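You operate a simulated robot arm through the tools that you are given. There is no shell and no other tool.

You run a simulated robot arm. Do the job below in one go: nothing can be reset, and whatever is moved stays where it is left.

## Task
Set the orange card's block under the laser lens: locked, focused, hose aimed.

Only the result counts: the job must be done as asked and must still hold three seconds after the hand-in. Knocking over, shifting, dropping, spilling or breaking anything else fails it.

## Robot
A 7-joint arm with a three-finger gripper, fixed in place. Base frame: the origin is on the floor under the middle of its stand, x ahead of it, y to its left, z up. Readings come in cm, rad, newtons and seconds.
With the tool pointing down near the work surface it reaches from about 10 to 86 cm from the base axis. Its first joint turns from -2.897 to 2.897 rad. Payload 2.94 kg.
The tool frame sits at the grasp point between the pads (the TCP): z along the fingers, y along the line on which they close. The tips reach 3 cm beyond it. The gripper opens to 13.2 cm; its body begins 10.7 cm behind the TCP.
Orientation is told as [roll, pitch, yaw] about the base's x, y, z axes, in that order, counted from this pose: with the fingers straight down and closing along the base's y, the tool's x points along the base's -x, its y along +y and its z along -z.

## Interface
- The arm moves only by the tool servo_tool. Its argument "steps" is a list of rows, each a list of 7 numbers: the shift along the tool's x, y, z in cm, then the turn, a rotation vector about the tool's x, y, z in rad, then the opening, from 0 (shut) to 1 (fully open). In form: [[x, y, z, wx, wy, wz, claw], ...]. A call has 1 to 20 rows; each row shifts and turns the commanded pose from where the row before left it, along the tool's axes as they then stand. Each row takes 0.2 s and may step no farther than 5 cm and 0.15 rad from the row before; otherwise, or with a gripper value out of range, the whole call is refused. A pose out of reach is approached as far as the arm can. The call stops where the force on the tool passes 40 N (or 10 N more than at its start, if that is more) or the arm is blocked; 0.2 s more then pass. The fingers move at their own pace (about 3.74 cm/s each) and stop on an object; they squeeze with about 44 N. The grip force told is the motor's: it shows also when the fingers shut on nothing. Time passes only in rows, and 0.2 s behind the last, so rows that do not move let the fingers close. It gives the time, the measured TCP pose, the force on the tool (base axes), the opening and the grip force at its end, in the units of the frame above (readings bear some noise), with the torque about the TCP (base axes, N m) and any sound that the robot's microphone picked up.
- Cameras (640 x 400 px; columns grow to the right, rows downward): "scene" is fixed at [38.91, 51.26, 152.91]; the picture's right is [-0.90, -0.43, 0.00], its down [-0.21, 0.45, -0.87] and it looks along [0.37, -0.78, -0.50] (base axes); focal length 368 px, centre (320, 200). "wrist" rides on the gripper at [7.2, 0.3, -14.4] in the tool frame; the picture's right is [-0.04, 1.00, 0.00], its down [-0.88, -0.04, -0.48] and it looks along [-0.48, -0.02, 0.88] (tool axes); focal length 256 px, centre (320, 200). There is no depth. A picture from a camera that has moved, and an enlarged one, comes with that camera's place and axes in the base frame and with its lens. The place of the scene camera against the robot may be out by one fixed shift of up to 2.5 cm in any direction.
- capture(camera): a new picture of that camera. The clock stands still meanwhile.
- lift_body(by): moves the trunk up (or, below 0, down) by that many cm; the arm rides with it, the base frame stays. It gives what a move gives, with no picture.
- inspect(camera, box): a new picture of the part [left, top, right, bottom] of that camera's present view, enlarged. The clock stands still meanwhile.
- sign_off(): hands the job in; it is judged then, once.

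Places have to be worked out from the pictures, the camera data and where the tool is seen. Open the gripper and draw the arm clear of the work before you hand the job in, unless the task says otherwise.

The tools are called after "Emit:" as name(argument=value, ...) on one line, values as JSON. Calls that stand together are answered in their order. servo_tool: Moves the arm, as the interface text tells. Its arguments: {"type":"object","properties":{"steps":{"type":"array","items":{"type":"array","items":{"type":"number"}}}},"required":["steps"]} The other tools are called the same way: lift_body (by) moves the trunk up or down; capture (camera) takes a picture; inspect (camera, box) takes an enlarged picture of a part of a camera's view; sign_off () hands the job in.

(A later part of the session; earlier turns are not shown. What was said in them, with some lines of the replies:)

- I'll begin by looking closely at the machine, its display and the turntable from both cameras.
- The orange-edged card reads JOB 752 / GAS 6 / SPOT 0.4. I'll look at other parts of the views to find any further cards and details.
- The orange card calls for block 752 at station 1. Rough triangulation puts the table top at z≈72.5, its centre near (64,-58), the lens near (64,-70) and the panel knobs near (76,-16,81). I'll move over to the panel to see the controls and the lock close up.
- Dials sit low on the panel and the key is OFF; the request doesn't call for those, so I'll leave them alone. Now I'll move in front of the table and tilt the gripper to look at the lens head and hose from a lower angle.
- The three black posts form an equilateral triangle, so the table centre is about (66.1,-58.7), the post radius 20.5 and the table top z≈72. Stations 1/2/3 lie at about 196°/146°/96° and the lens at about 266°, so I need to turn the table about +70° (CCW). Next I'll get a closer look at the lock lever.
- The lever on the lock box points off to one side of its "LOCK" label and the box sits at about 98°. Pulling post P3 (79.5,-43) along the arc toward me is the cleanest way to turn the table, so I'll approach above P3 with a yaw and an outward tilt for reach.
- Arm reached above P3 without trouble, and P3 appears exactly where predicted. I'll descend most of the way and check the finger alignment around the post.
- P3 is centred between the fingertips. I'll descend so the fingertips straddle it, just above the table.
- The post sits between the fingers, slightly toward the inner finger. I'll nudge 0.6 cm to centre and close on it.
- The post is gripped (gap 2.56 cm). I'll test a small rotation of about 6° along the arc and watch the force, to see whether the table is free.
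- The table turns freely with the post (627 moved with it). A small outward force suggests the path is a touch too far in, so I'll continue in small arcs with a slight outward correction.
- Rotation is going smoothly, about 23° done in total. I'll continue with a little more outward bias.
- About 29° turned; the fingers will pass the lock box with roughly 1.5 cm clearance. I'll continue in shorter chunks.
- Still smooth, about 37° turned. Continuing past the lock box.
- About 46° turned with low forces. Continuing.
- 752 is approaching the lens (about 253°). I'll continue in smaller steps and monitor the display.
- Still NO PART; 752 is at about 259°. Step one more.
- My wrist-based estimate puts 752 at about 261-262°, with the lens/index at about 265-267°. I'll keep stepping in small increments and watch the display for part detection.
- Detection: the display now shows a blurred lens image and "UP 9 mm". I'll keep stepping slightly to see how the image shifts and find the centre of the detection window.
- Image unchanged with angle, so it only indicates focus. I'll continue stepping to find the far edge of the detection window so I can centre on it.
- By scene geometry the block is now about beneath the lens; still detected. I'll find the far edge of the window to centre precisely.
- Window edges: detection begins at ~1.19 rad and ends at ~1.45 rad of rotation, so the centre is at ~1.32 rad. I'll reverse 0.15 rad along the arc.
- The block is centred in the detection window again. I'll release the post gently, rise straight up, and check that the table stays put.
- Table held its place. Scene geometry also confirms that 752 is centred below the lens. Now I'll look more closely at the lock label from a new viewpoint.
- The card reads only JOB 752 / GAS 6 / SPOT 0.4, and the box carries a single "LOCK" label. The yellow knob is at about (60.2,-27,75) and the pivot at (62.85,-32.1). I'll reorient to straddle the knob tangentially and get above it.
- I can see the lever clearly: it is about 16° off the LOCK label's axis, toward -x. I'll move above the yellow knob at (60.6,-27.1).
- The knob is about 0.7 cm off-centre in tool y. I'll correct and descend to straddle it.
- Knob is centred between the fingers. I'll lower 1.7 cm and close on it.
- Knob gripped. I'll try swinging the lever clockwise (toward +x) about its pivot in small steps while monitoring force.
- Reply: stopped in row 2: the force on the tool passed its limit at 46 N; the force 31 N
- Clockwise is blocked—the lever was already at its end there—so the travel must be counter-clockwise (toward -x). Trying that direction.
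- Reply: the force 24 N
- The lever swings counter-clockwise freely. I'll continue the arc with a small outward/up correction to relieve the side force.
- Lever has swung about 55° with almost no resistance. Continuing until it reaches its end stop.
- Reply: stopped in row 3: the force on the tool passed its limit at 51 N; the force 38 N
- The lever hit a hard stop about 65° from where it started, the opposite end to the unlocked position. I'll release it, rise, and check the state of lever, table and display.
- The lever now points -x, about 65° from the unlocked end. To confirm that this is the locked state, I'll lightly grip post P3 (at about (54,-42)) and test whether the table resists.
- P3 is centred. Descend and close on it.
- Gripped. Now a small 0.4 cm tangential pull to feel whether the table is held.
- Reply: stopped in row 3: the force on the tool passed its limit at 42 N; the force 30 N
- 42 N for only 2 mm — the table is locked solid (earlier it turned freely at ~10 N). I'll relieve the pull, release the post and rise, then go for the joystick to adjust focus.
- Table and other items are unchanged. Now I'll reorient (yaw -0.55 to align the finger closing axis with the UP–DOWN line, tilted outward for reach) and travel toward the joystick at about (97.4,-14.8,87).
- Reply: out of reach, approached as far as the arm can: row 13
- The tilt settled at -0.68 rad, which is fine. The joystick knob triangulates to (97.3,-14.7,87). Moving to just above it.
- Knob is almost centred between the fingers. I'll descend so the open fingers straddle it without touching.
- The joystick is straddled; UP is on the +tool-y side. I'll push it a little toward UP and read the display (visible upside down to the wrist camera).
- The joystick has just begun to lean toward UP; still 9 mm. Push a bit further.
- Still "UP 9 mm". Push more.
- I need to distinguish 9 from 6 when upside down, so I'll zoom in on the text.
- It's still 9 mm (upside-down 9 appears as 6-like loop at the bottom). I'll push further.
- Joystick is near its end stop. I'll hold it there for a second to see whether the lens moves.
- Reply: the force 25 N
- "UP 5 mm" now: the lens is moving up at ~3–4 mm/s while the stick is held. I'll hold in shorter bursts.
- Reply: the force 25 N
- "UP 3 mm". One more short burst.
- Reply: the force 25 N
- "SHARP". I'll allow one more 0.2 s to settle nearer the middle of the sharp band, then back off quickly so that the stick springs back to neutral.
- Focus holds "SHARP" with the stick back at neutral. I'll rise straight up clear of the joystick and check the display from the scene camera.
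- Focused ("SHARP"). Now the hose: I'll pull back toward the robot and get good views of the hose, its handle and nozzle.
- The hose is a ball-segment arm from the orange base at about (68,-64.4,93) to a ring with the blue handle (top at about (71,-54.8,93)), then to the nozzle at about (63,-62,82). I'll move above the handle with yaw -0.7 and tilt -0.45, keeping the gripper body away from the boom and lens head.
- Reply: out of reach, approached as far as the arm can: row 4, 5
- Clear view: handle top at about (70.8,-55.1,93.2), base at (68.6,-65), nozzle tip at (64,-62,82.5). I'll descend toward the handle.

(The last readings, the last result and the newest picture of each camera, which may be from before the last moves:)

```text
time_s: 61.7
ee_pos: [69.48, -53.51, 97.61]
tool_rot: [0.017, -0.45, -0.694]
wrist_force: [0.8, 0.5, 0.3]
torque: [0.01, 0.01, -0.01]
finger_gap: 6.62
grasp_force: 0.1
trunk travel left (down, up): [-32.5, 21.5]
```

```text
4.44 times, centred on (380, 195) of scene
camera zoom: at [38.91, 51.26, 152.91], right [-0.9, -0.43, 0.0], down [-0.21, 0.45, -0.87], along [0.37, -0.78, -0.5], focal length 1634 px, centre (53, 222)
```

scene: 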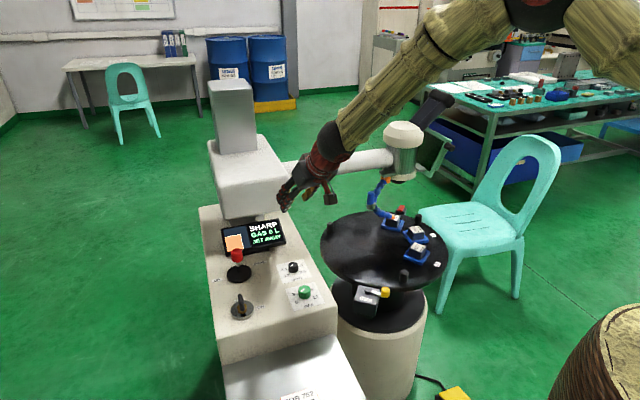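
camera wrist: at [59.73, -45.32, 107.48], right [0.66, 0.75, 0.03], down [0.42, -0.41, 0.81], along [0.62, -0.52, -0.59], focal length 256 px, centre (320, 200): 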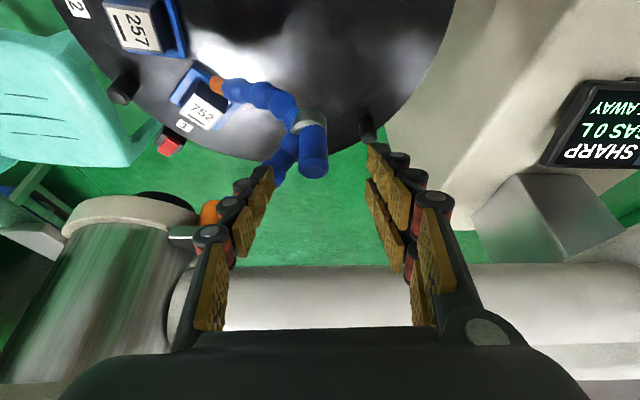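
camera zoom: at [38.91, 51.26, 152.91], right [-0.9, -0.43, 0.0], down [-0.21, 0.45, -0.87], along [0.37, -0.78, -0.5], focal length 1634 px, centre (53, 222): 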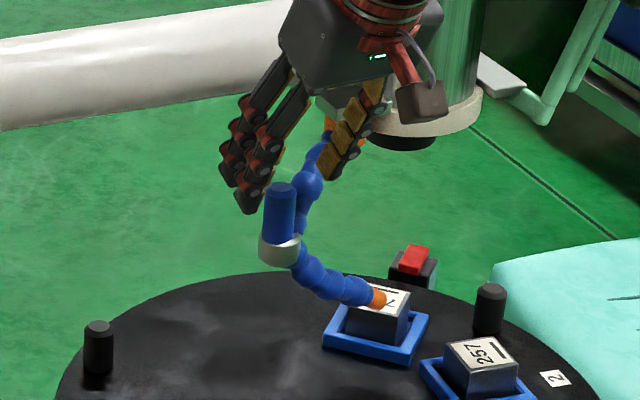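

Handle is nearly centred between the fingers. Descend another ~3 cm, keeping the fingertips above the hose segments.

Emit:
servo_tool(steps=[[0.22, -0.17, 1.67, 0, 0, 0, 0.5], [0.22, -0.17, 1.67, 0, 0, 0, 0.5]])

Emit:
capture(camera="wrist")

Emit:
inspect(camera="scene", box=[340, 160, 420, 230])

```text
time_s: 62.3
ee_pos: [69.92, -54.45, 94.45]
tool_rot: [0.016, -0.45, -0.696]
wrist_force: [0.6, 0.3, -0.1]
torque: [0.0, 0.0, 0.0]
finger_gap: 6.56
grasp_force: 0.2
trunk travel left (down, up): [-32.5, 21.5]
```

```text
taken
camera wrist: at [60.27, -46.22, 104.28], right [0.66, 0.75, 0.03], down [0.42, -0.41, 0.81], along [0.62, -0.52, -0.59], focal length 256 px, centre (320, 200)
```

wrist: 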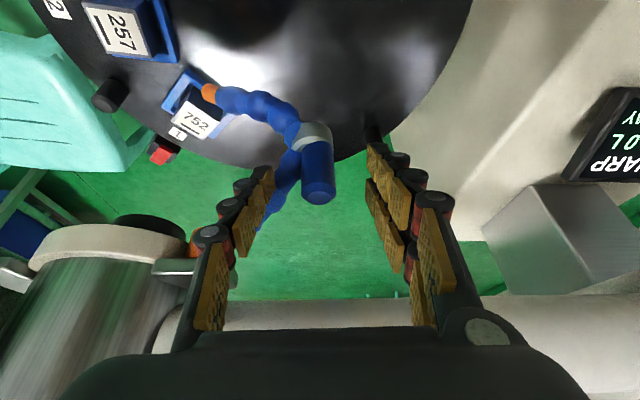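

```text
5.71 times, centred on (380, 195) of scene
camera zoom: at [38.91, 51.26, 152.91], right [-0.9, -0.43, 0.0], down [-0.21, 0.45, -0.87], along [0.37, -0.78, -0.5], focal length 2100 px, centre (-23, 229)
```

zoom: 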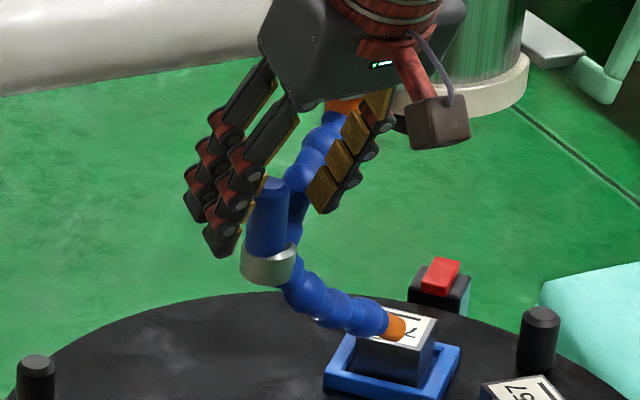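

Handle lies squarely between the fingers. Closing on it.

Emit:
servo_tool(steps=[[0, 0, 0.3, 0, 0, 0, 0.35], [0, 0, 0, 0, 0, 0, 0.25], [0, 0, 0, 0, 0, 0, 0.15], [0, 0, 0, 0, 0, 0, 0.1], [0, 0, 0, 0, 0, 0, 0.1]])

Emit:
capture(camera="wrist")

Emit:
inspect(camera="scene", box=[340, 160, 420, 230])

```text
time_s: 63.5
ee_pos: [69.95, -54.54, 94.26]
tool_rot: [0.017, -0.448, -0.696]
wrist_force: [-4.5, -5.9, -2.1]
torque: [-0.45, 0.04, -0.16]
finger_gap: 2.38
grasp_force: 22.0
trunk travel left (down, up): [-32.5, 21.5]
```

```text
taken
camera wrist: at [60.26, -46.37, 103.93], right [0.67, 0.75, 0.03], down [0.42, -0.41, 0.81], along [0.62, -0.52, -0.59], focal length 256 px, centre (320, 200)
```

wrist: 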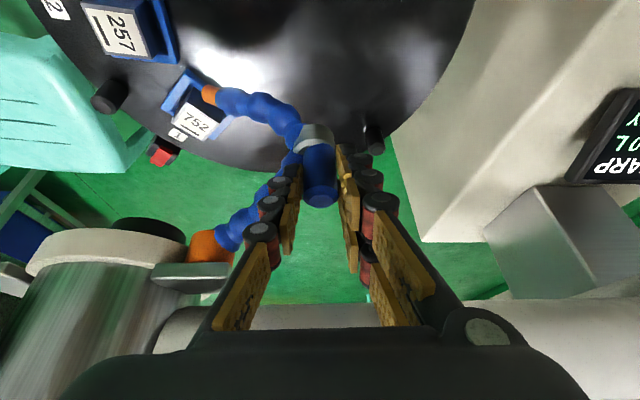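

```text
5.71 times, centred on (380, 195) of scene
camera zoom: at [38.91, 51.26, 152.91], right [-0.9, -0.43, 0.0], down [-0.21, 0.45, -0.87], along [0.37, -0.78, -0.5], focal length 2100 px, centre (-23, 229)
```

zoom: 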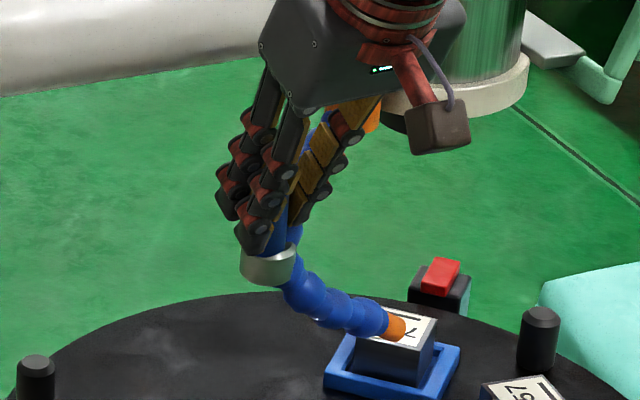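

Handle gripped. I'll test a small swing about the hose base, counter-clockwise (toward -x), and watch the forces and nozzle.

Emit:
servo_tool(steps=[[0.41, -0.24, -0.2, -0.0218, 0, -0.045, 0.1], [0.41, -0.24, -0.2, -0.0218, 0, -0.045, 0.1]])

Emit:
capture(camera="wrist")

Emit:
inspect(camera="scene", box=[340, 160, 420, 230])

```text
time_s: 64.1
ee_pos: [68.99, -54.45, 94.08]
tool_rot: [0.018, -0.451, -0.597]
wrist_force: [-4.0, -12.4, -4.6]
torque: [-0.05, 0.83, -0.36]
finger_gap: 2.36
grasp_force: 45.3
trunk travel left (down, up): [-32.5, 21.5]
```

```text
taken
camera wrist: at [58.52, -47.3, 103.91], right [0.59, 0.81, 0.03], down [0.46, -0.37, 0.81], along [0.67, -0.46, -0.58], focal length 256 px, centre (320, 200)
```

wrist: 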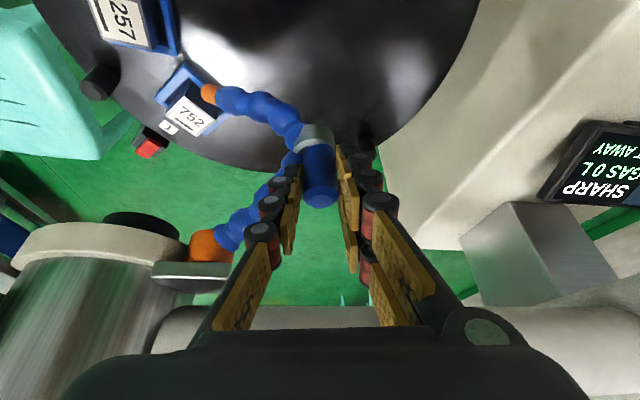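

```text
5.71 times, centred on (380, 195) of scene
camera zoom: at [38.91, 51.26, 152.91], right [-0.9, -0.43, 0.0], down [-0.21, 0.45, -0.87], along [0.37, -0.78, -0.5], focal length 2100 px, centre (-23, 229)
```

zoom: 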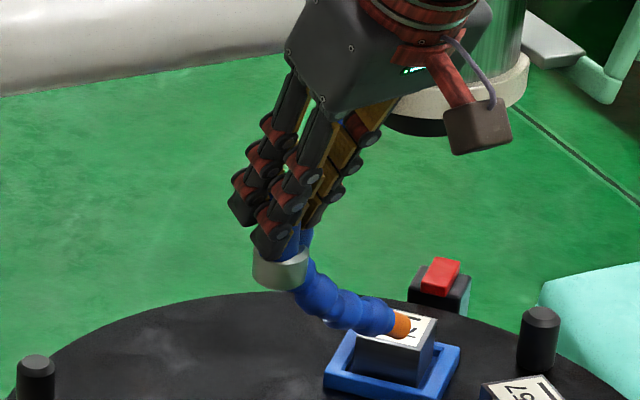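

The hose swings as one piece about its base. I'll continue the swing in small steps with a slight inward correction, checking the display.

Emit:
servo_tool(steps=[[0.31, -0.36, -0.15, -0.0218, 0, -0.045, 0.1], [0.373, -0.224, -0.18, -0.0218, 0, -0.045, 0.1], [0.373, -0.224, -0.18, -0.0218, 0, -0.045, 0.1], [0.373, -0.224, -0.18, -0.0218, 0, -0.045, 0.1]])

Emit:
capture(camera="wrist")

Emit:
inspect(camera="scene", box=[340, 160, 420, 230])

Emit:
inspect(camera="scene", box=[200, 200, 300, 260])

```text
time_s: 65.1
ee_pos: [67.14, -54.64, 94.11]
tool_rot: [0.018, -0.455, -0.398]
wrist_force: [-2.5, -16.5, -9.4]
torque: [-0.51, 0.49, -0.45]
finger_gap: 2.29
grasp_force: 44.7
trunk travel left (down, up): [-32.5, 21.5]
```

```text
taken
camera wrist: at [55.47, -49.6, 103.88], right [0.41, 0.91, 0.03], down [0.52, -0.27, 0.81], along [0.75, -0.32, -0.58], focal length 256 px, centre (320, 200)
```

wrist: 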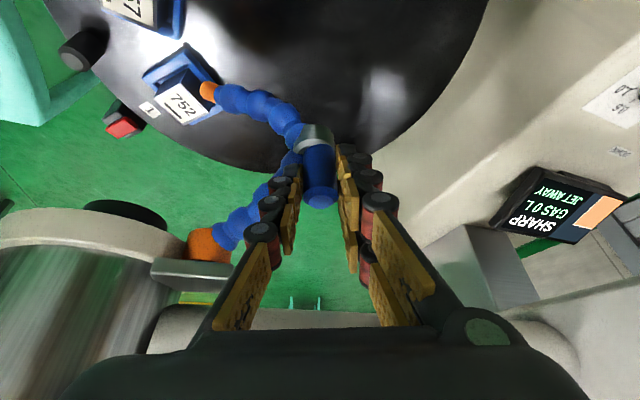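

```text
5.71 times, centred on (380, 195) of scene
camera zoom: at [38.91, 51.26, 152.91], right [-0.9, -0.43, 0.0], down [-0.21, 0.45, -0.87], along [0.37, -0.78, -0.5], focal length 2100 px, centre (-23, 229)
```

zoom: 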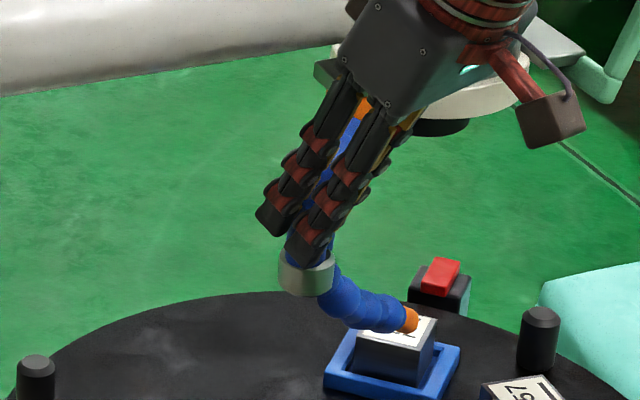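

```text
6.40 times, centred on (250, 230) of scene
camera zoom: at [38.91, 51.26, 152.91], right [-0.9, -0.43, 0.0], down [-0.21, 0.45, -0.87], along [0.37, -0.78, -0.5], focal length 2352 px, centre (768, 8)
```

zoom: 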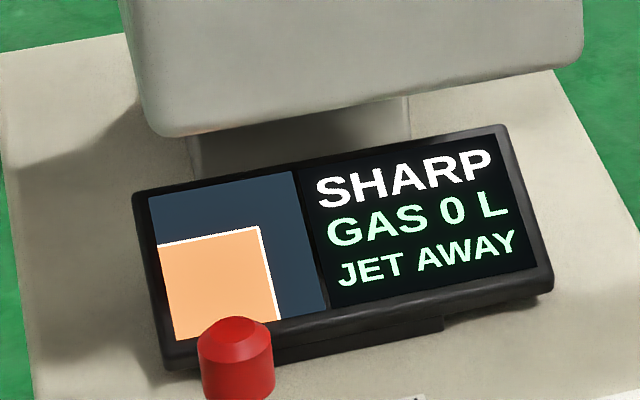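

Swing continues well; base axis refined to (68.5,-65.1). Still JET AWAY; continuing the arc.

Emit:
servo_tool(steps=[[0.36, -0.39, -0.1, -0.0218, 0, -0.045, 0.1], [0.402, -0.279, -0.197, -0.0218, 0, -0.045, 0.1], [0.402, -0.279, -0.197, -0.0218, 0, -0.045, 0.1], [0.402, -0.279, -0.197, -0.0218, 0, -0.045, 0.1]])

Emit:
capture(camera="wrist")

Emit:
inspect(camera="scene", box=[340, 160, 420, 230])

Emit:
inspect(camera="scene", box=[200, 200, 300, 260])

```text
time_s: 66.1
ee_pos: [65.3, -54.99, 94.09]
tool_rot: [0.015, -0.458, -0.193]
wrist_force: [2.5, -5.0, -5.5]
torque: [-0.35, -0.09, 0.09]
finger_gap: 2.3
grasp_force: 45.0
trunk travel left (down, up): [-32.5, 21.5]
```

```text
taken
camera wrist: at [52.79, -52.5, 103.85], right [0.22, 0.97, 0.03], down [0.56, -0.16, 0.81], along [0.8, -0.16, -0.58], focal length 256 px, centre (320, 200)
```

wrist: 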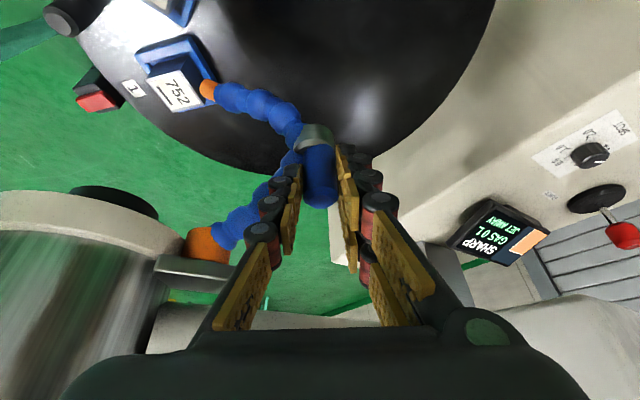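

```text
5.71 times, centred on (380, 195) of scene
camera zoom: at [38.91, 51.26, 152.91], right [-0.9, -0.43, 0.0], down [-0.21, 0.45, -0.87], along [0.37, -0.78, -0.5], focal length 2100 px, centre (-23, 229)
```

zoom: 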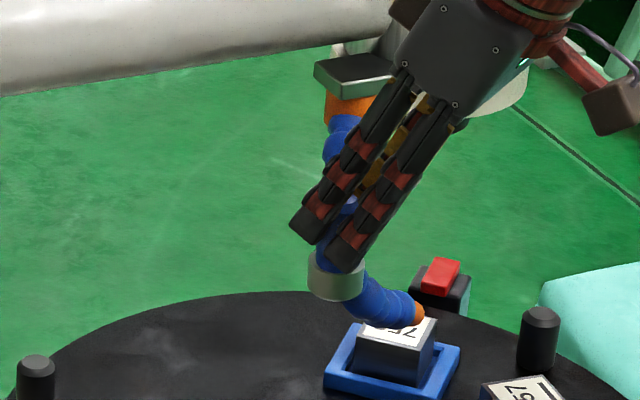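

```text
6.40 times, centred on (250, 230) of scene
camera zoom: at [38.91, 51.26, 152.91], right [-0.9, -0.43, 0.0], down [-0.21, 0.45, -0.87], along [0.37, -0.78, -0.5], focal length 2352 px, centre (768, 8)
```

zoom: 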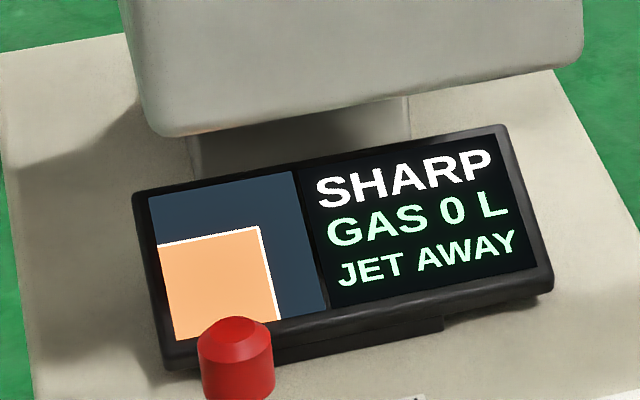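

Emit:
servo_tool(steps=[[0.402, -0.279, -0.17, -0.0218, 0, -0.045, 0.1], [0.402, -0.279, -0.18, -0.0218, 0, -0.045, 0.1], [0.402, -0.279, -0.19, -0.0218, 0, -0.045, 0.1], [0.402, -0.279, -0.19, -0.0218, 0, -0.045, 0.1]])

Emit:
capture(camera="wrist")

Emit:
inspect(camera="scene", box=[340, 160, 420, 230])

Emit:
inspect(camera="scene", box=[200, 200, 300, 260])

```text
time_s: 67.1
ee_pos: [63.33, -55.94, 94.16]
tool_rot: [0.012, -0.462, 0.007]
wrist_force: [1.4, -0.9, 6.6]
torque: [-0.24, 0.04, 0.04]
finger_gap: 2.3
grasp_force: 45.0
trunk travel left (down, up): [-32.5, 21.5]
```

```text
taken
camera wrist: at [50.51, -55.92, 103.79], right [0.03, 1.0, 0.03], down [0.58, -0.04, 0.82], along [0.82, 0.0, -0.58], focal length 256 px, centre (320, 200)
```

wrist: 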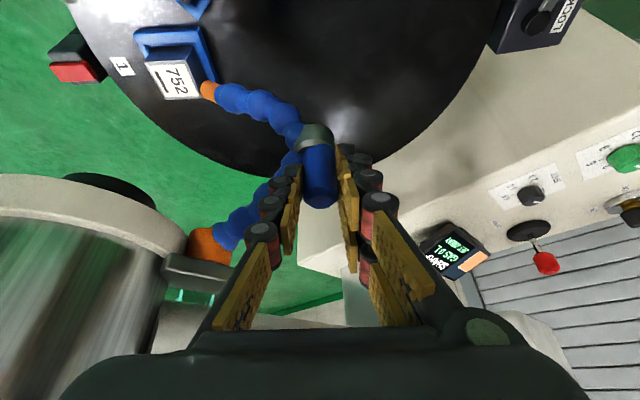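

```text
5.71 times, centred on (380, 195) of scene
camera zoom: at [38.91, 51.26, 152.91], right [-0.9, -0.43, 0.0], down [-0.21, 0.45, -0.87], along [0.37, -0.78, -0.5], focal length 2100 px, centre (-23, 229)
```

zoom: 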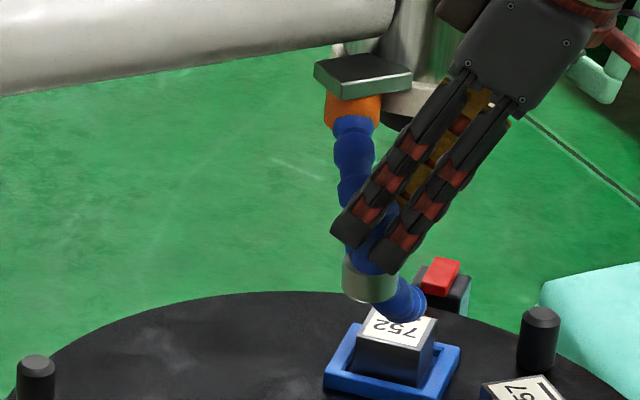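

```text
6.40 times, centred on (250, 230) of scene
camera zoom: at [38.91, 51.26, 152.91], right [-0.9, -0.43, 0.0], down [-0.21, 0.45, -0.87], along [0.37, -0.78, -0.5], focal length 2352 px, centre (768, 8)
```

zoom: 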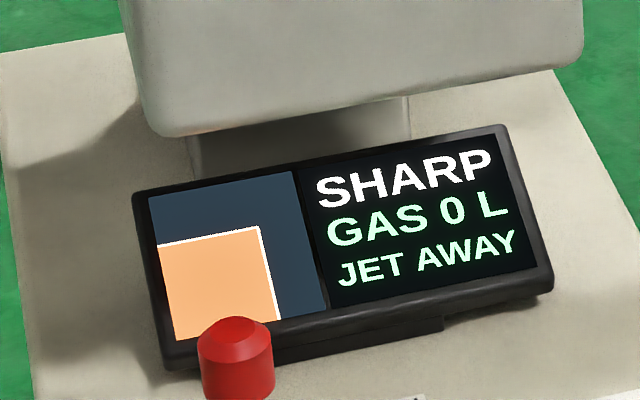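

About 40° swung; still JET AWAY. The shield and eyepiece are on the far side (y<-71), so there's room to continue.

Emit:
servo_tool(steps=[[0.402, -0.279, -0.21, -0.0218, 0, -0.045, 0.1], [0.402, -0.279, -0.2, -0.0218, 0, -0.045, 0.1], [0.402, -0.279, -0.197, -0.0218, 0, -0.045, 0.1], [0.402, -0.279, -0.197, -0.0218, 0, -0.045, 0.1]])

Emit:
capture(camera="wrist")

Emit:
inspect(camera="scene", box=[340, 160, 420, 230])

Emit:
inspect(camera="scene", box=[200, 200, 300, 260])

```text
time_s: 68.1
ee_pos: [61.57, -57.18, 94.12]
tool_rot: [0.008, -0.462, 0.208]
wrist_force: [1.8, 0.2, 14.9]
torque: [-0.03, -0.33, 0.2]
finger_gap: 2.31
grasp_force: 44.8
trunk travel left (down, up): [-32.5, 21.5]
```

```text
taken
camera wrist: at [49.03, -59.74, 103.74], right [-0.17, 0.98, 0.03], down [0.57, 0.08, 0.82], along [0.8, 0.16, -0.57], focal length 256 px, centre (320, 200)
```

wrist: 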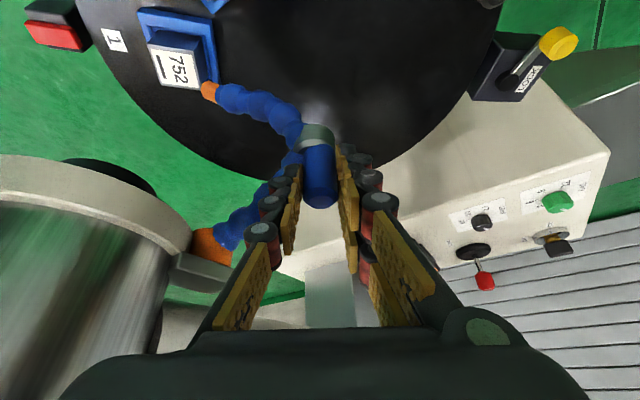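

```text
5.71 times, centred on (380, 195) of scene
camera zoom: at [38.91, 51.26, 152.91], right [-0.9, -0.43, 0.0], down [-0.21, 0.45, -0.87], along [0.37, -0.78, -0.5], focal length 2100 px, centre (-23, 229)
```

zoom: 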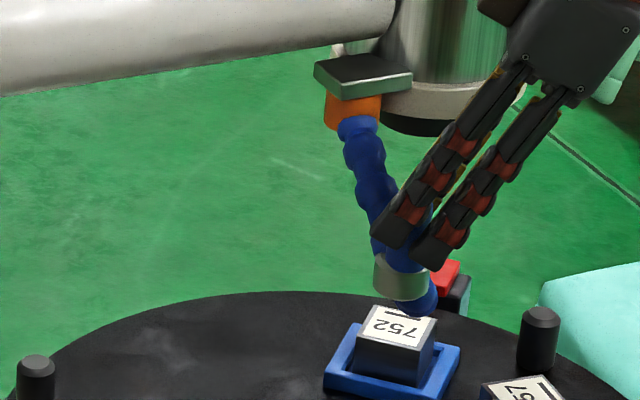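

```text
6.40 times, centred on (250, 230) of scene
camera zoom: at [38.91, 51.26, 152.91], right [-0.9, -0.43, 0.0], down [-0.21, 0.45, -0.87], along [0.37, -0.78, -0.5], focal length 2352 px, centre (768, 8)
```

zoom: 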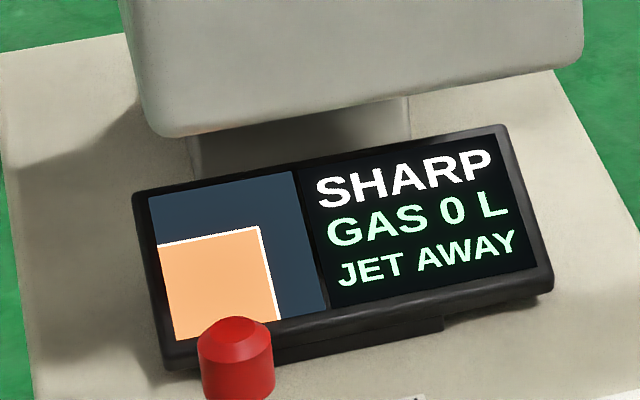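

Nozzle tip is now near (63.3,-66.7), pointing almost at the block. Continuing in smaller steps with slight upward relief, watching for the display to change.

Emit:
servo_tool(steps=[[0.402, -0.279, -0.27, -0.0218, 0, -0.045, 0.1], [0.402, -0.279, -0.23, -0.0218, 0, -0.045, 0.1]])

Emit:
inspect(camera="wrist", box=[80, 0, 320, 150])

Emit:
inspect(camera="scene", box=[200, 200, 300, 260])

```text
time_s: 68.7
ee_pos: [60.73, -57.98, 94.15]
tool_rot: [0.011, -0.464, 0.308]
wrist_force: [2.3, -2.1, 8.7]
torque: [-0.33, -0.69, -0.03]
finger_gap: 2.3
grasp_force: 44.9
trunk travel left (down, up): [-32.5, 21.5]
```

```text
2.67 times, centred on (200, 75) of wrist
camera zoom: at [48.56, -61.78, 103.73], right [-0.27, 0.96, 0.03], down [0.56, 0.13, 0.82], along [0.78, 0.24, -0.58], focal length 683 px, centre (640, 533)
```

zoom: 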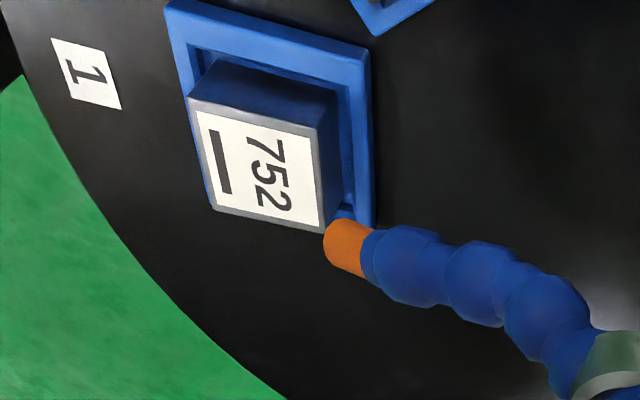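

```text
6.40 times, centred on (250, 230) of scene
camera zoom: at [38.91, 51.26, 152.91], right [-0.9, -0.43, 0.0], down [-0.21, 0.45, -0.87], along [0.37, -0.78, -0.5], focal length 2352 px, centre (768, 8)
```

zoom: 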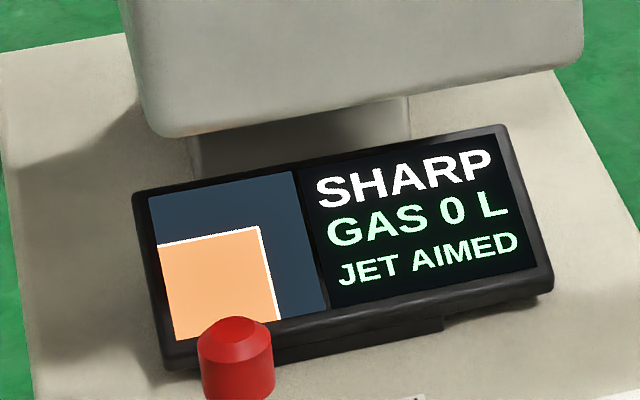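

"JET AIMED". To get margin, I'll find the window's far edge and then sit in its middle.

Emit:
servo_tool(steps=[[0.402, -0.279, -0.23, -0.0218, 0, -0.045, 0.1]])

Emit:
inspect(camera="scene", box=[200, 200, 300, 260])

Emit:
inspect(camera="wrist", box=[80, 0, 320, 150])

```text
time_s: 69.1
ee_pos: [60.49, -58.41, 94.04]
tool_rot: [0.01, -0.462, 0.358]
wrist_force: [3.1, -2.5, 9.8]
torque: [-0.24, -0.18, -0.07]
finger_gap: 2.33
grasp_force: 45.0
trunk travel left (down, up): [-32.5, 21.5]
```

```text
6.40 times, centred on (250, 230) of scene
camera zoom: at [38.91, 51.26, 152.91], right [-0.9, -0.43, 0.0], down [-0.21, 0.45, -0.87], along [0.37, -0.78, -0.5], focal length 2352 px, centre (768, 8)
```

zoom: 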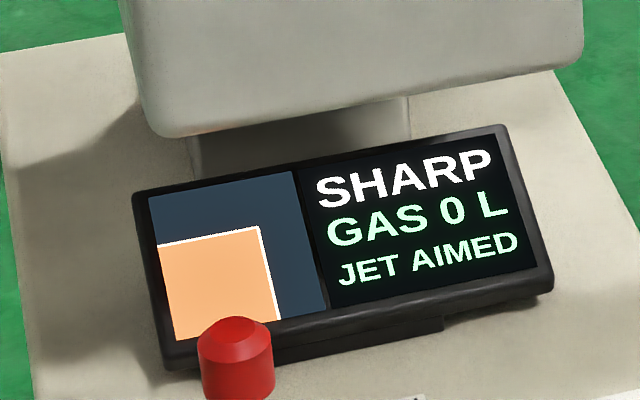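

```text
2.67 times, centred on (200, 75) of wrist
camera zoom: at [48.43, -62.79, 103.73], right [-0.32, 0.95, 0.03], down [0.55, 0.16, 0.82], along [0.77, 0.28, -0.58], focal length 683 px, centre (640, 533)
```

zoom: 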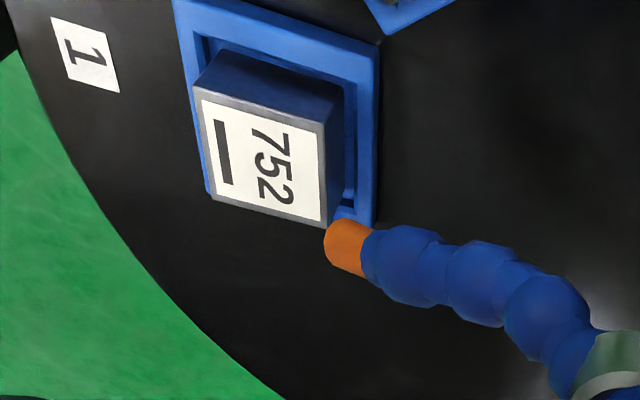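

Emit:
servo_tool(steps=[[0.402, -0.279, -0.23, -0.0218, 0, -0.045, 0.1]])

Emit:
inspect(camera="scene", box=[200, 200, 300, 260])

Emit:
inspect(camera="scene", box=[340, 160, 420, 230])

```text
time_s: 69.5
ee_pos: [60.26, -58.86, 94.13]
tool_rot: [0.009, -0.462, 0.409]
wrist_force: [5.1, -0.6, 6.7]
torque: [-0.48, -0.39, -0.44]
finger_gap: 2.33
grasp_force: 44.9
trunk travel left (down, up): [-32.5, 21.5]
```

```text
6.40 times, centred on (250, 230) of scene
camera zoom: at [38.91, 51.26, 152.91], right [-0.9, -0.43, 0.0], down [-0.21, 0.45, -0.87], along [0.37, -0.78, -0.5], focal length 2352 px, centre (768, 8)
```

zoom: 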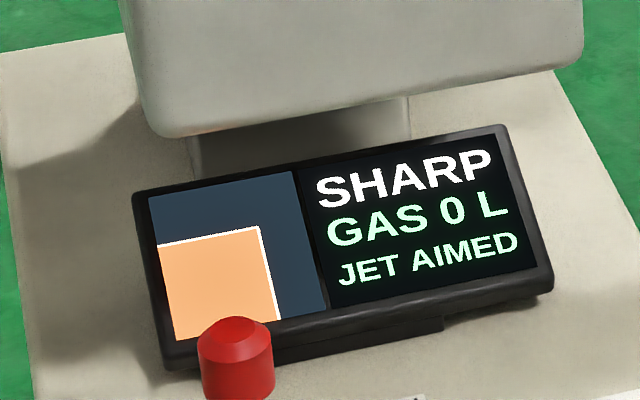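

```text
5.71 times, centred on (380, 195) of scene
camera zoom: at [38.91, 51.26, 152.91], right [-0.9, -0.43, 0.0], down [-0.21, 0.45, -0.87], along [0.37, -0.78, -0.5], focal length 2100 px, centre (-23, 229)
```

zoom: 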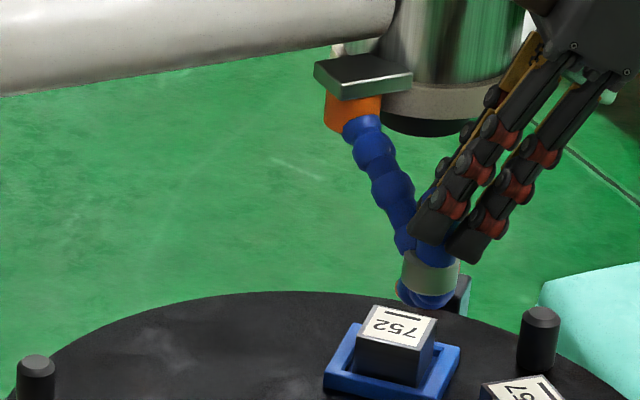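

Emit:
servo_tool(steps=[[0.402, -0.279, -0.22, -0.0218, 0, -0.045, 0.1]])

Emit:
inspect(camera="scene", box=[200, 200, 300, 260])

Emit:
inspect(camera="scene", box=[340, 130, 460, 230])

```text
time_s: 69.9
ee_pos: [60.1, -58.78, 94.2]
tool_rot: [0.011, -0.466, 0.46]
wrist_force: [18.9, 11.0, 1.7]
torque: [-0.37, -0.43, 0.06]
finger_gap: 2.31
grasp_force: 45.2
trunk travel left (down, up): [-32.5, 21.5]
```

```text
6.40 times, centred on (250, 230) of scene
camera zoom: at [38.91, 51.26, 152.91], right [-0.9, -0.43, 0.0], down [-0.21, 0.45, -0.87], along [0.37, -0.78, -0.5], focal length 2352 px, centre (768, 8)
```

zoom: 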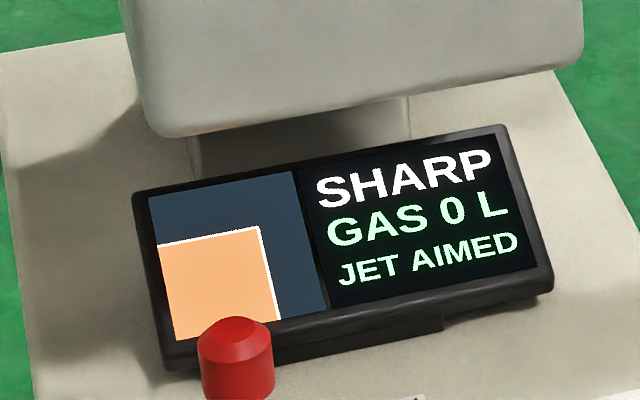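

```text
4.00 times, centred on (400, 180) of scene
camera zoom: at [38.91, 51.26, 152.91], right [-0.9, -0.43, 0.0], down [-0.21, 0.45, -0.87], along [0.37, -0.78, -0.5], focal length 1470 px, centre (0, 280)
```

zoom: 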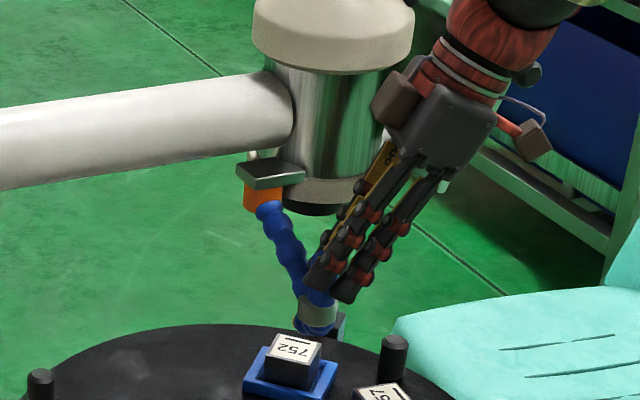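

The joint meets its end stop at ~1.1 rad, still AIMED. The window runs from about 0.95 to the stop, so I'll back off by ~0.07–0.1 rad to sit in the middle, with no side load.

Emit:
servo_tool(steps=[[-0.41, 0.26, 0.2, 0.0218, 0, 0.045, 0.1], [-0.41, 0.26, 0.2, 0.0218, 0, 0.045, 0.1], [0, 0, 0, 0, 0, 0, 0.1]])

Emit:
inspect(camera="scene", box=[200, 200, 300, 260])

Emit:
inspect(camera="scene", box=[340, 160, 420, 230])

```text
time_s: 70.7
ee_pos: [60.33, -58.61, 94.17]
tool_rot: [0.009, -0.46, 0.356]
wrist_force: [-5.0, -4.3, -0.1]
torque: [-0.83, 0.52, -0.61]
finger_gap: 2.31
grasp_force: 45.3
trunk travel left (down, up): [-32.5, 21.5]
```

```text
6.40 times, centred on (250, 230) of scene
camera zoom: at [38.91, 51.26, 152.91], right [-0.9, -0.43, 0.0], down [-0.21, 0.45, -0.87], along [0.37, -0.78, -0.5], focal length 2352 px, centre (768, 8)
```

zoom: 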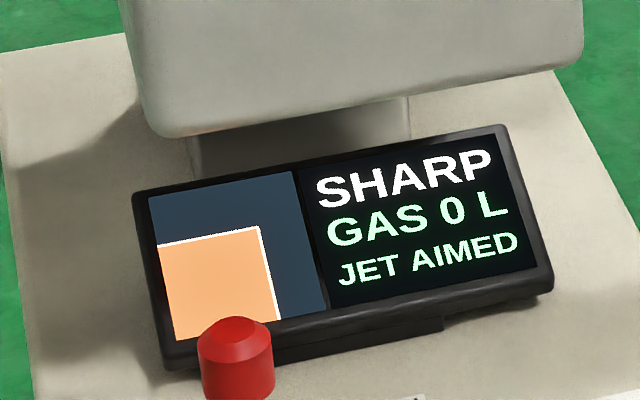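

```text
5.71 times, centred on (380, 195) of scene
camera zoom: at [38.91, 51.26, 152.91], right [-0.9, -0.43, 0.0], down [-0.21, 0.45, -0.87], along [0.37, -0.78, -0.5], focal length 2100 px, centre (-23, 229)
```

zoom: 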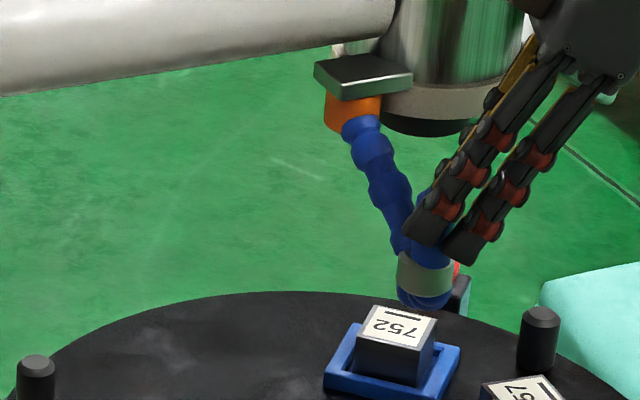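

Still "JET AIMED" and in mid-window. Now I'll release the handle gently and rise straight up.

Emit:
servo_tool(steps=[[0, 0, 0, 0, 0, 0, 0.2], [0, 0, 0, 0, 0, 0, 0.3], [0, 0, 0, 0, 0, 0, 0.38], [0, 0, 0, 0, 0, 0, 0.38]])

Emit:
inspect(camera="scene", box=[200, 200, 300, 260])

Emit:
capture(camera="wrist")

```text
time_s: 71.7
ee_pos: [60.43, -58.45, 94.27]
tool_rot: [0.008, -0.462, 0.358]
wrist_force: [0.3, 0.0, 1.2]
torque: [-0.01, -0.03, -0.04]
finger_gap: 4.99
grasp_force: 0.1
trunk travel left (down, up): [-32.5, 21.5]
```

```text
6.40 times, centred on (250, 230) of scene
camera zoom: at [38.91, 51.26, 152.91], right [-0.9, -0.43, 0.0], down [-0.21, 0.45, -0.87], along [0.37, -0.78, -0.5], focal length 2352 px, centre (768, 8)
```

zoom: 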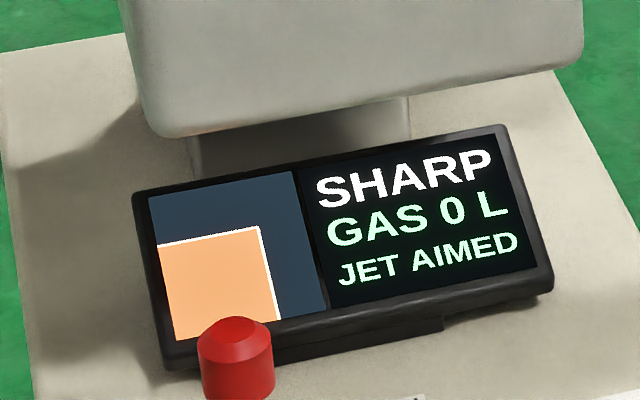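

```text
taken
camera wrist: at [48.38, -62.82, 103.82], right [-0.32, 0.95, 0.03], down [0.55, 0.16, 0.82], along [0.77, 0.28, -0.57], focal length 256 px, centre (320, 200)
```

wrist: 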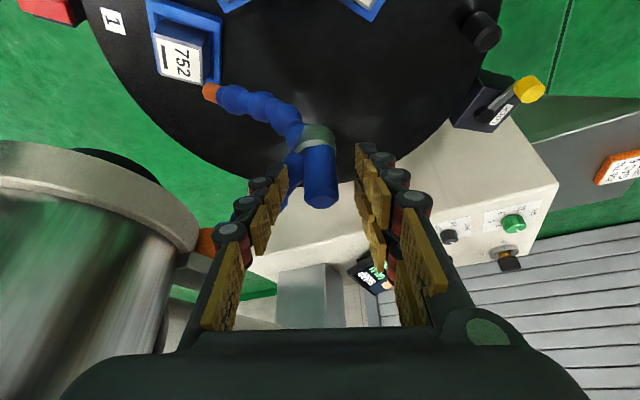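

Released and still aimed. Rising straight up, then drawing back toward the robot.

Emit:
servo_tool(steps=[[-0.44, 0, -0.9, 0, 0, 0, 0.38], [-0.89, 0, -1.79, 0, 0, 0, 0.38], [-1.33, 0, -2.7, 0, 0, 0, 0.38], [-1.78, 0, -3.58, 0, 0, 0, 0.38]])

Emit:
capture(camera="scene")

Emit:
capture(camera="wrist")

```text
time_s: 72.7
ee_pos: [60.19, -58.42, 104.17]
tool_rot: [0.01, -0.463, 0.359]
wrist_force: [0.1, 0.5, -0.8]
torque: [-0.01, -0.09, -0.03]
finger_gap: 4.99
grasp_force: 0.1
trunk travel left (down, up): [-32.5, 21.5]
```

```text
taken
```

scene: 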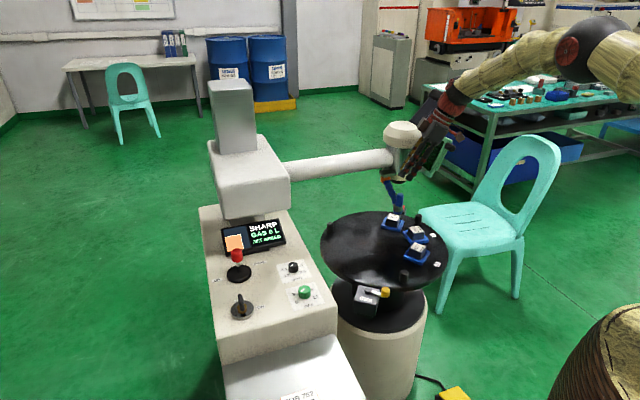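

```text
taken
camera wrist: at [48.14, -62.76, 113.82], right [-0.32, 0.95, 0.03], down [0.55, 0.16, 0.82], along [0.77, 0.28, -0.58], focal length 256 px, centre (320, 200)
```

wrist: 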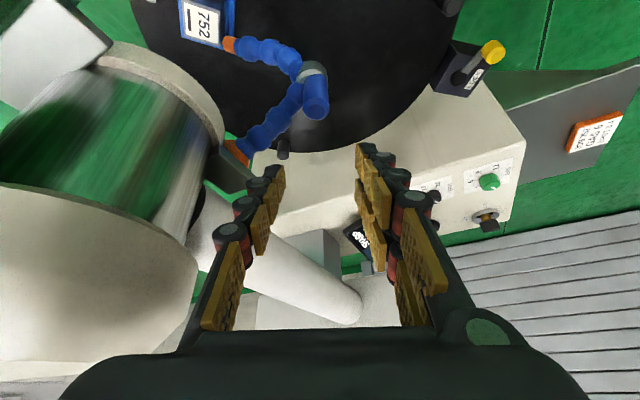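

All clear of the handle. Now drawing the arm well back toward the robot and opening the gripper.

Emit:
servo_tool(steps=[[1.76, 3.35, -1.62, 0, 0, 0, 0.5], [1.76, 3.35, -1.62, 0, 0, 0, 0.6], [1.76, 3.35, -1.62, 0, 0, 0, 0.8], [1.76, 3.35, -1.62, 0, 0, 0, 1], [1.76, 3.35, -1.62, 0, 0, 0, 1], [1.76, 3.35, -1.62, 0, 0, 0, 1], [0, 0, 0, 0, 0.15, 0, 1], [0, 0, 0, 0, 0.15, 0, 1], [0, 0, 0, 0, 0.15, 0, 1]])

Emit:
inspect(camera="scene", box=[200, 200, 300, 260])

Emit:
inspect(camera="scene", box=[310, 110, 470, 230])

Emit:
inspect(camera="scene", box=[310, 190, 470, 330])

Emit:
capture(camera="wrist")

```text
time_s: 74.7
ee_pos: [40.35, -44.48, 108.32]
tool_rot: [0.008, -0.012, 0.362]
wrist_force: [0.0, 0.7, 0.3]
torque: [-0.02, 0.02, -0.01]
finger_gap: 13.2
grasp_force: 0.1
trunk travel left (down, up): [-32.5, 21.5]
```

```text
6.40 times, centred on (250, 230) of scene
camera zoom: at [38.91, 51.26, 152.91], right [-0.9, -0.43, 0.0], down [-0.21, 0.45, -0.87], along [0.37, -0.78, -0.5], focal length 2352 px, centre (768, 8)
```

zoom: 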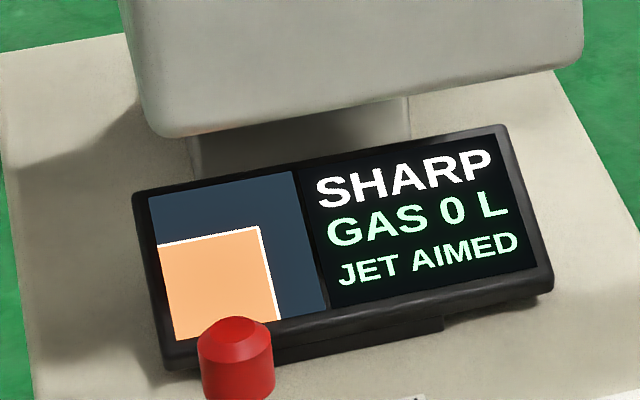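

```text
3.33 times, centred on (390, 170) of scene
camera zoom: at [38.91, 51.26, 152.91], right [-0.9, -0.43, 0.0], down [-0.21, 0.45, -0.87], along [0.37, -0.78, -0.5], focal length 1225 px, centre (87, 300)
```

zoom: 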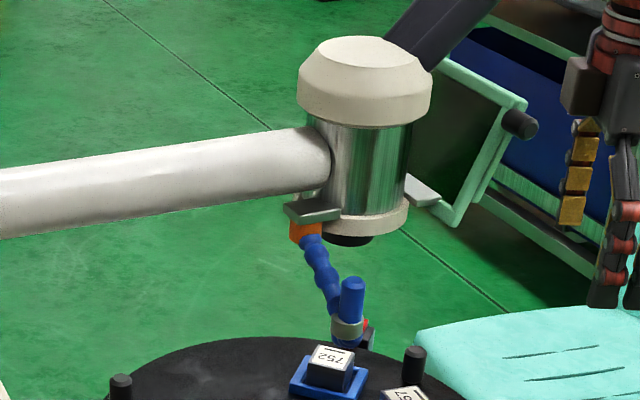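

```text
2.86 times, centred on (390, 260) of scene
camera zoom: at [38.91, 51.26, 152.91], right [-0.9, -0.43, 0.0], down [-0.21, 0.45, -0.87], along [0.37, -0.78, -0.5], focal length 1050 px, centre (120, 29)
```

zoom: 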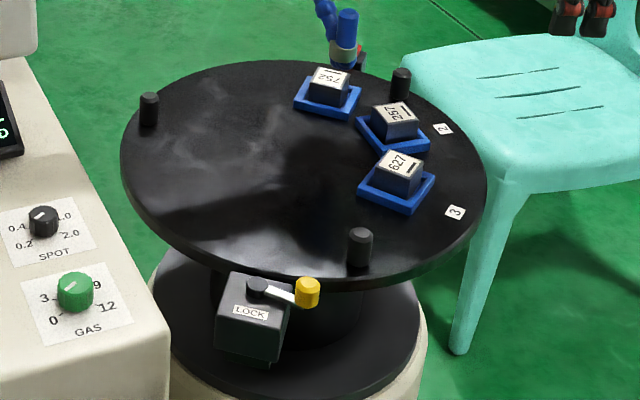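

```text
taken
camera wrist: at [33.5, -47.03, 122.56], right [-0.31, 0.95, 0.01], down [0.83, 0.27, 0.49], along [0.46, 0.16, -0.87], focal length 256 px, centre (320, 200)
```

wrist: 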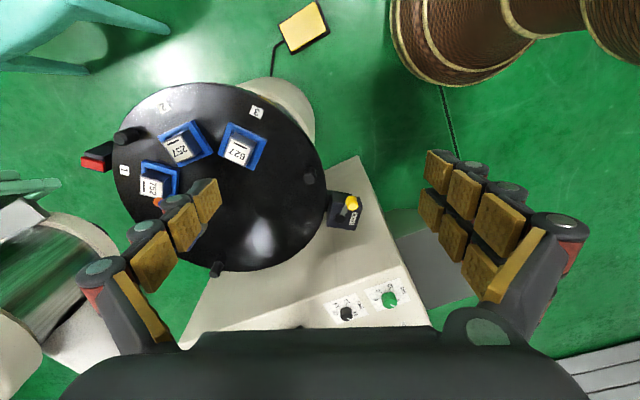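

Everything checks out: the display reads SHARP and JET AIMED. Block 752 is under the lens, the lock lever is thrown and was tested to hold, the joystick is neutral, the other blocks are still in their nests, and the dials and key are untouched. The gripper is open and clear, so I'm handing in.

Emit:
sign_off()

```text
The job is handed in.
```

Block 752, the one on the orange card, is set under the laser lens, and I've handed the job in. I haven't seen the judge's result.

- **Under the lens:** I turned the table until the display picked up the part, then set it in the middle of the range where it detects it.
- **Locked:** I swung the lock lever to its far stop. A pull of about 40 N on a table post moved it only about 2 mm, though it had turned easily before. The table did not visibly move.
- **Focused:** I raised the lens with the joystick from "UP 9 mm" to "SHARP". It still read SHARP about 19 seconds after I let go.
- **Hose aimed:** I swung the hose by its handle until the display read "JET AIMED". It stayed aimed after I released it and drew the arm back.

The card also lists GAS 6 and SPOT 0.4. You asked only for locked, focused and hose aimed, so I left both dials and the key as they were. The display still shows GAS 0 L, and the key is OFF.
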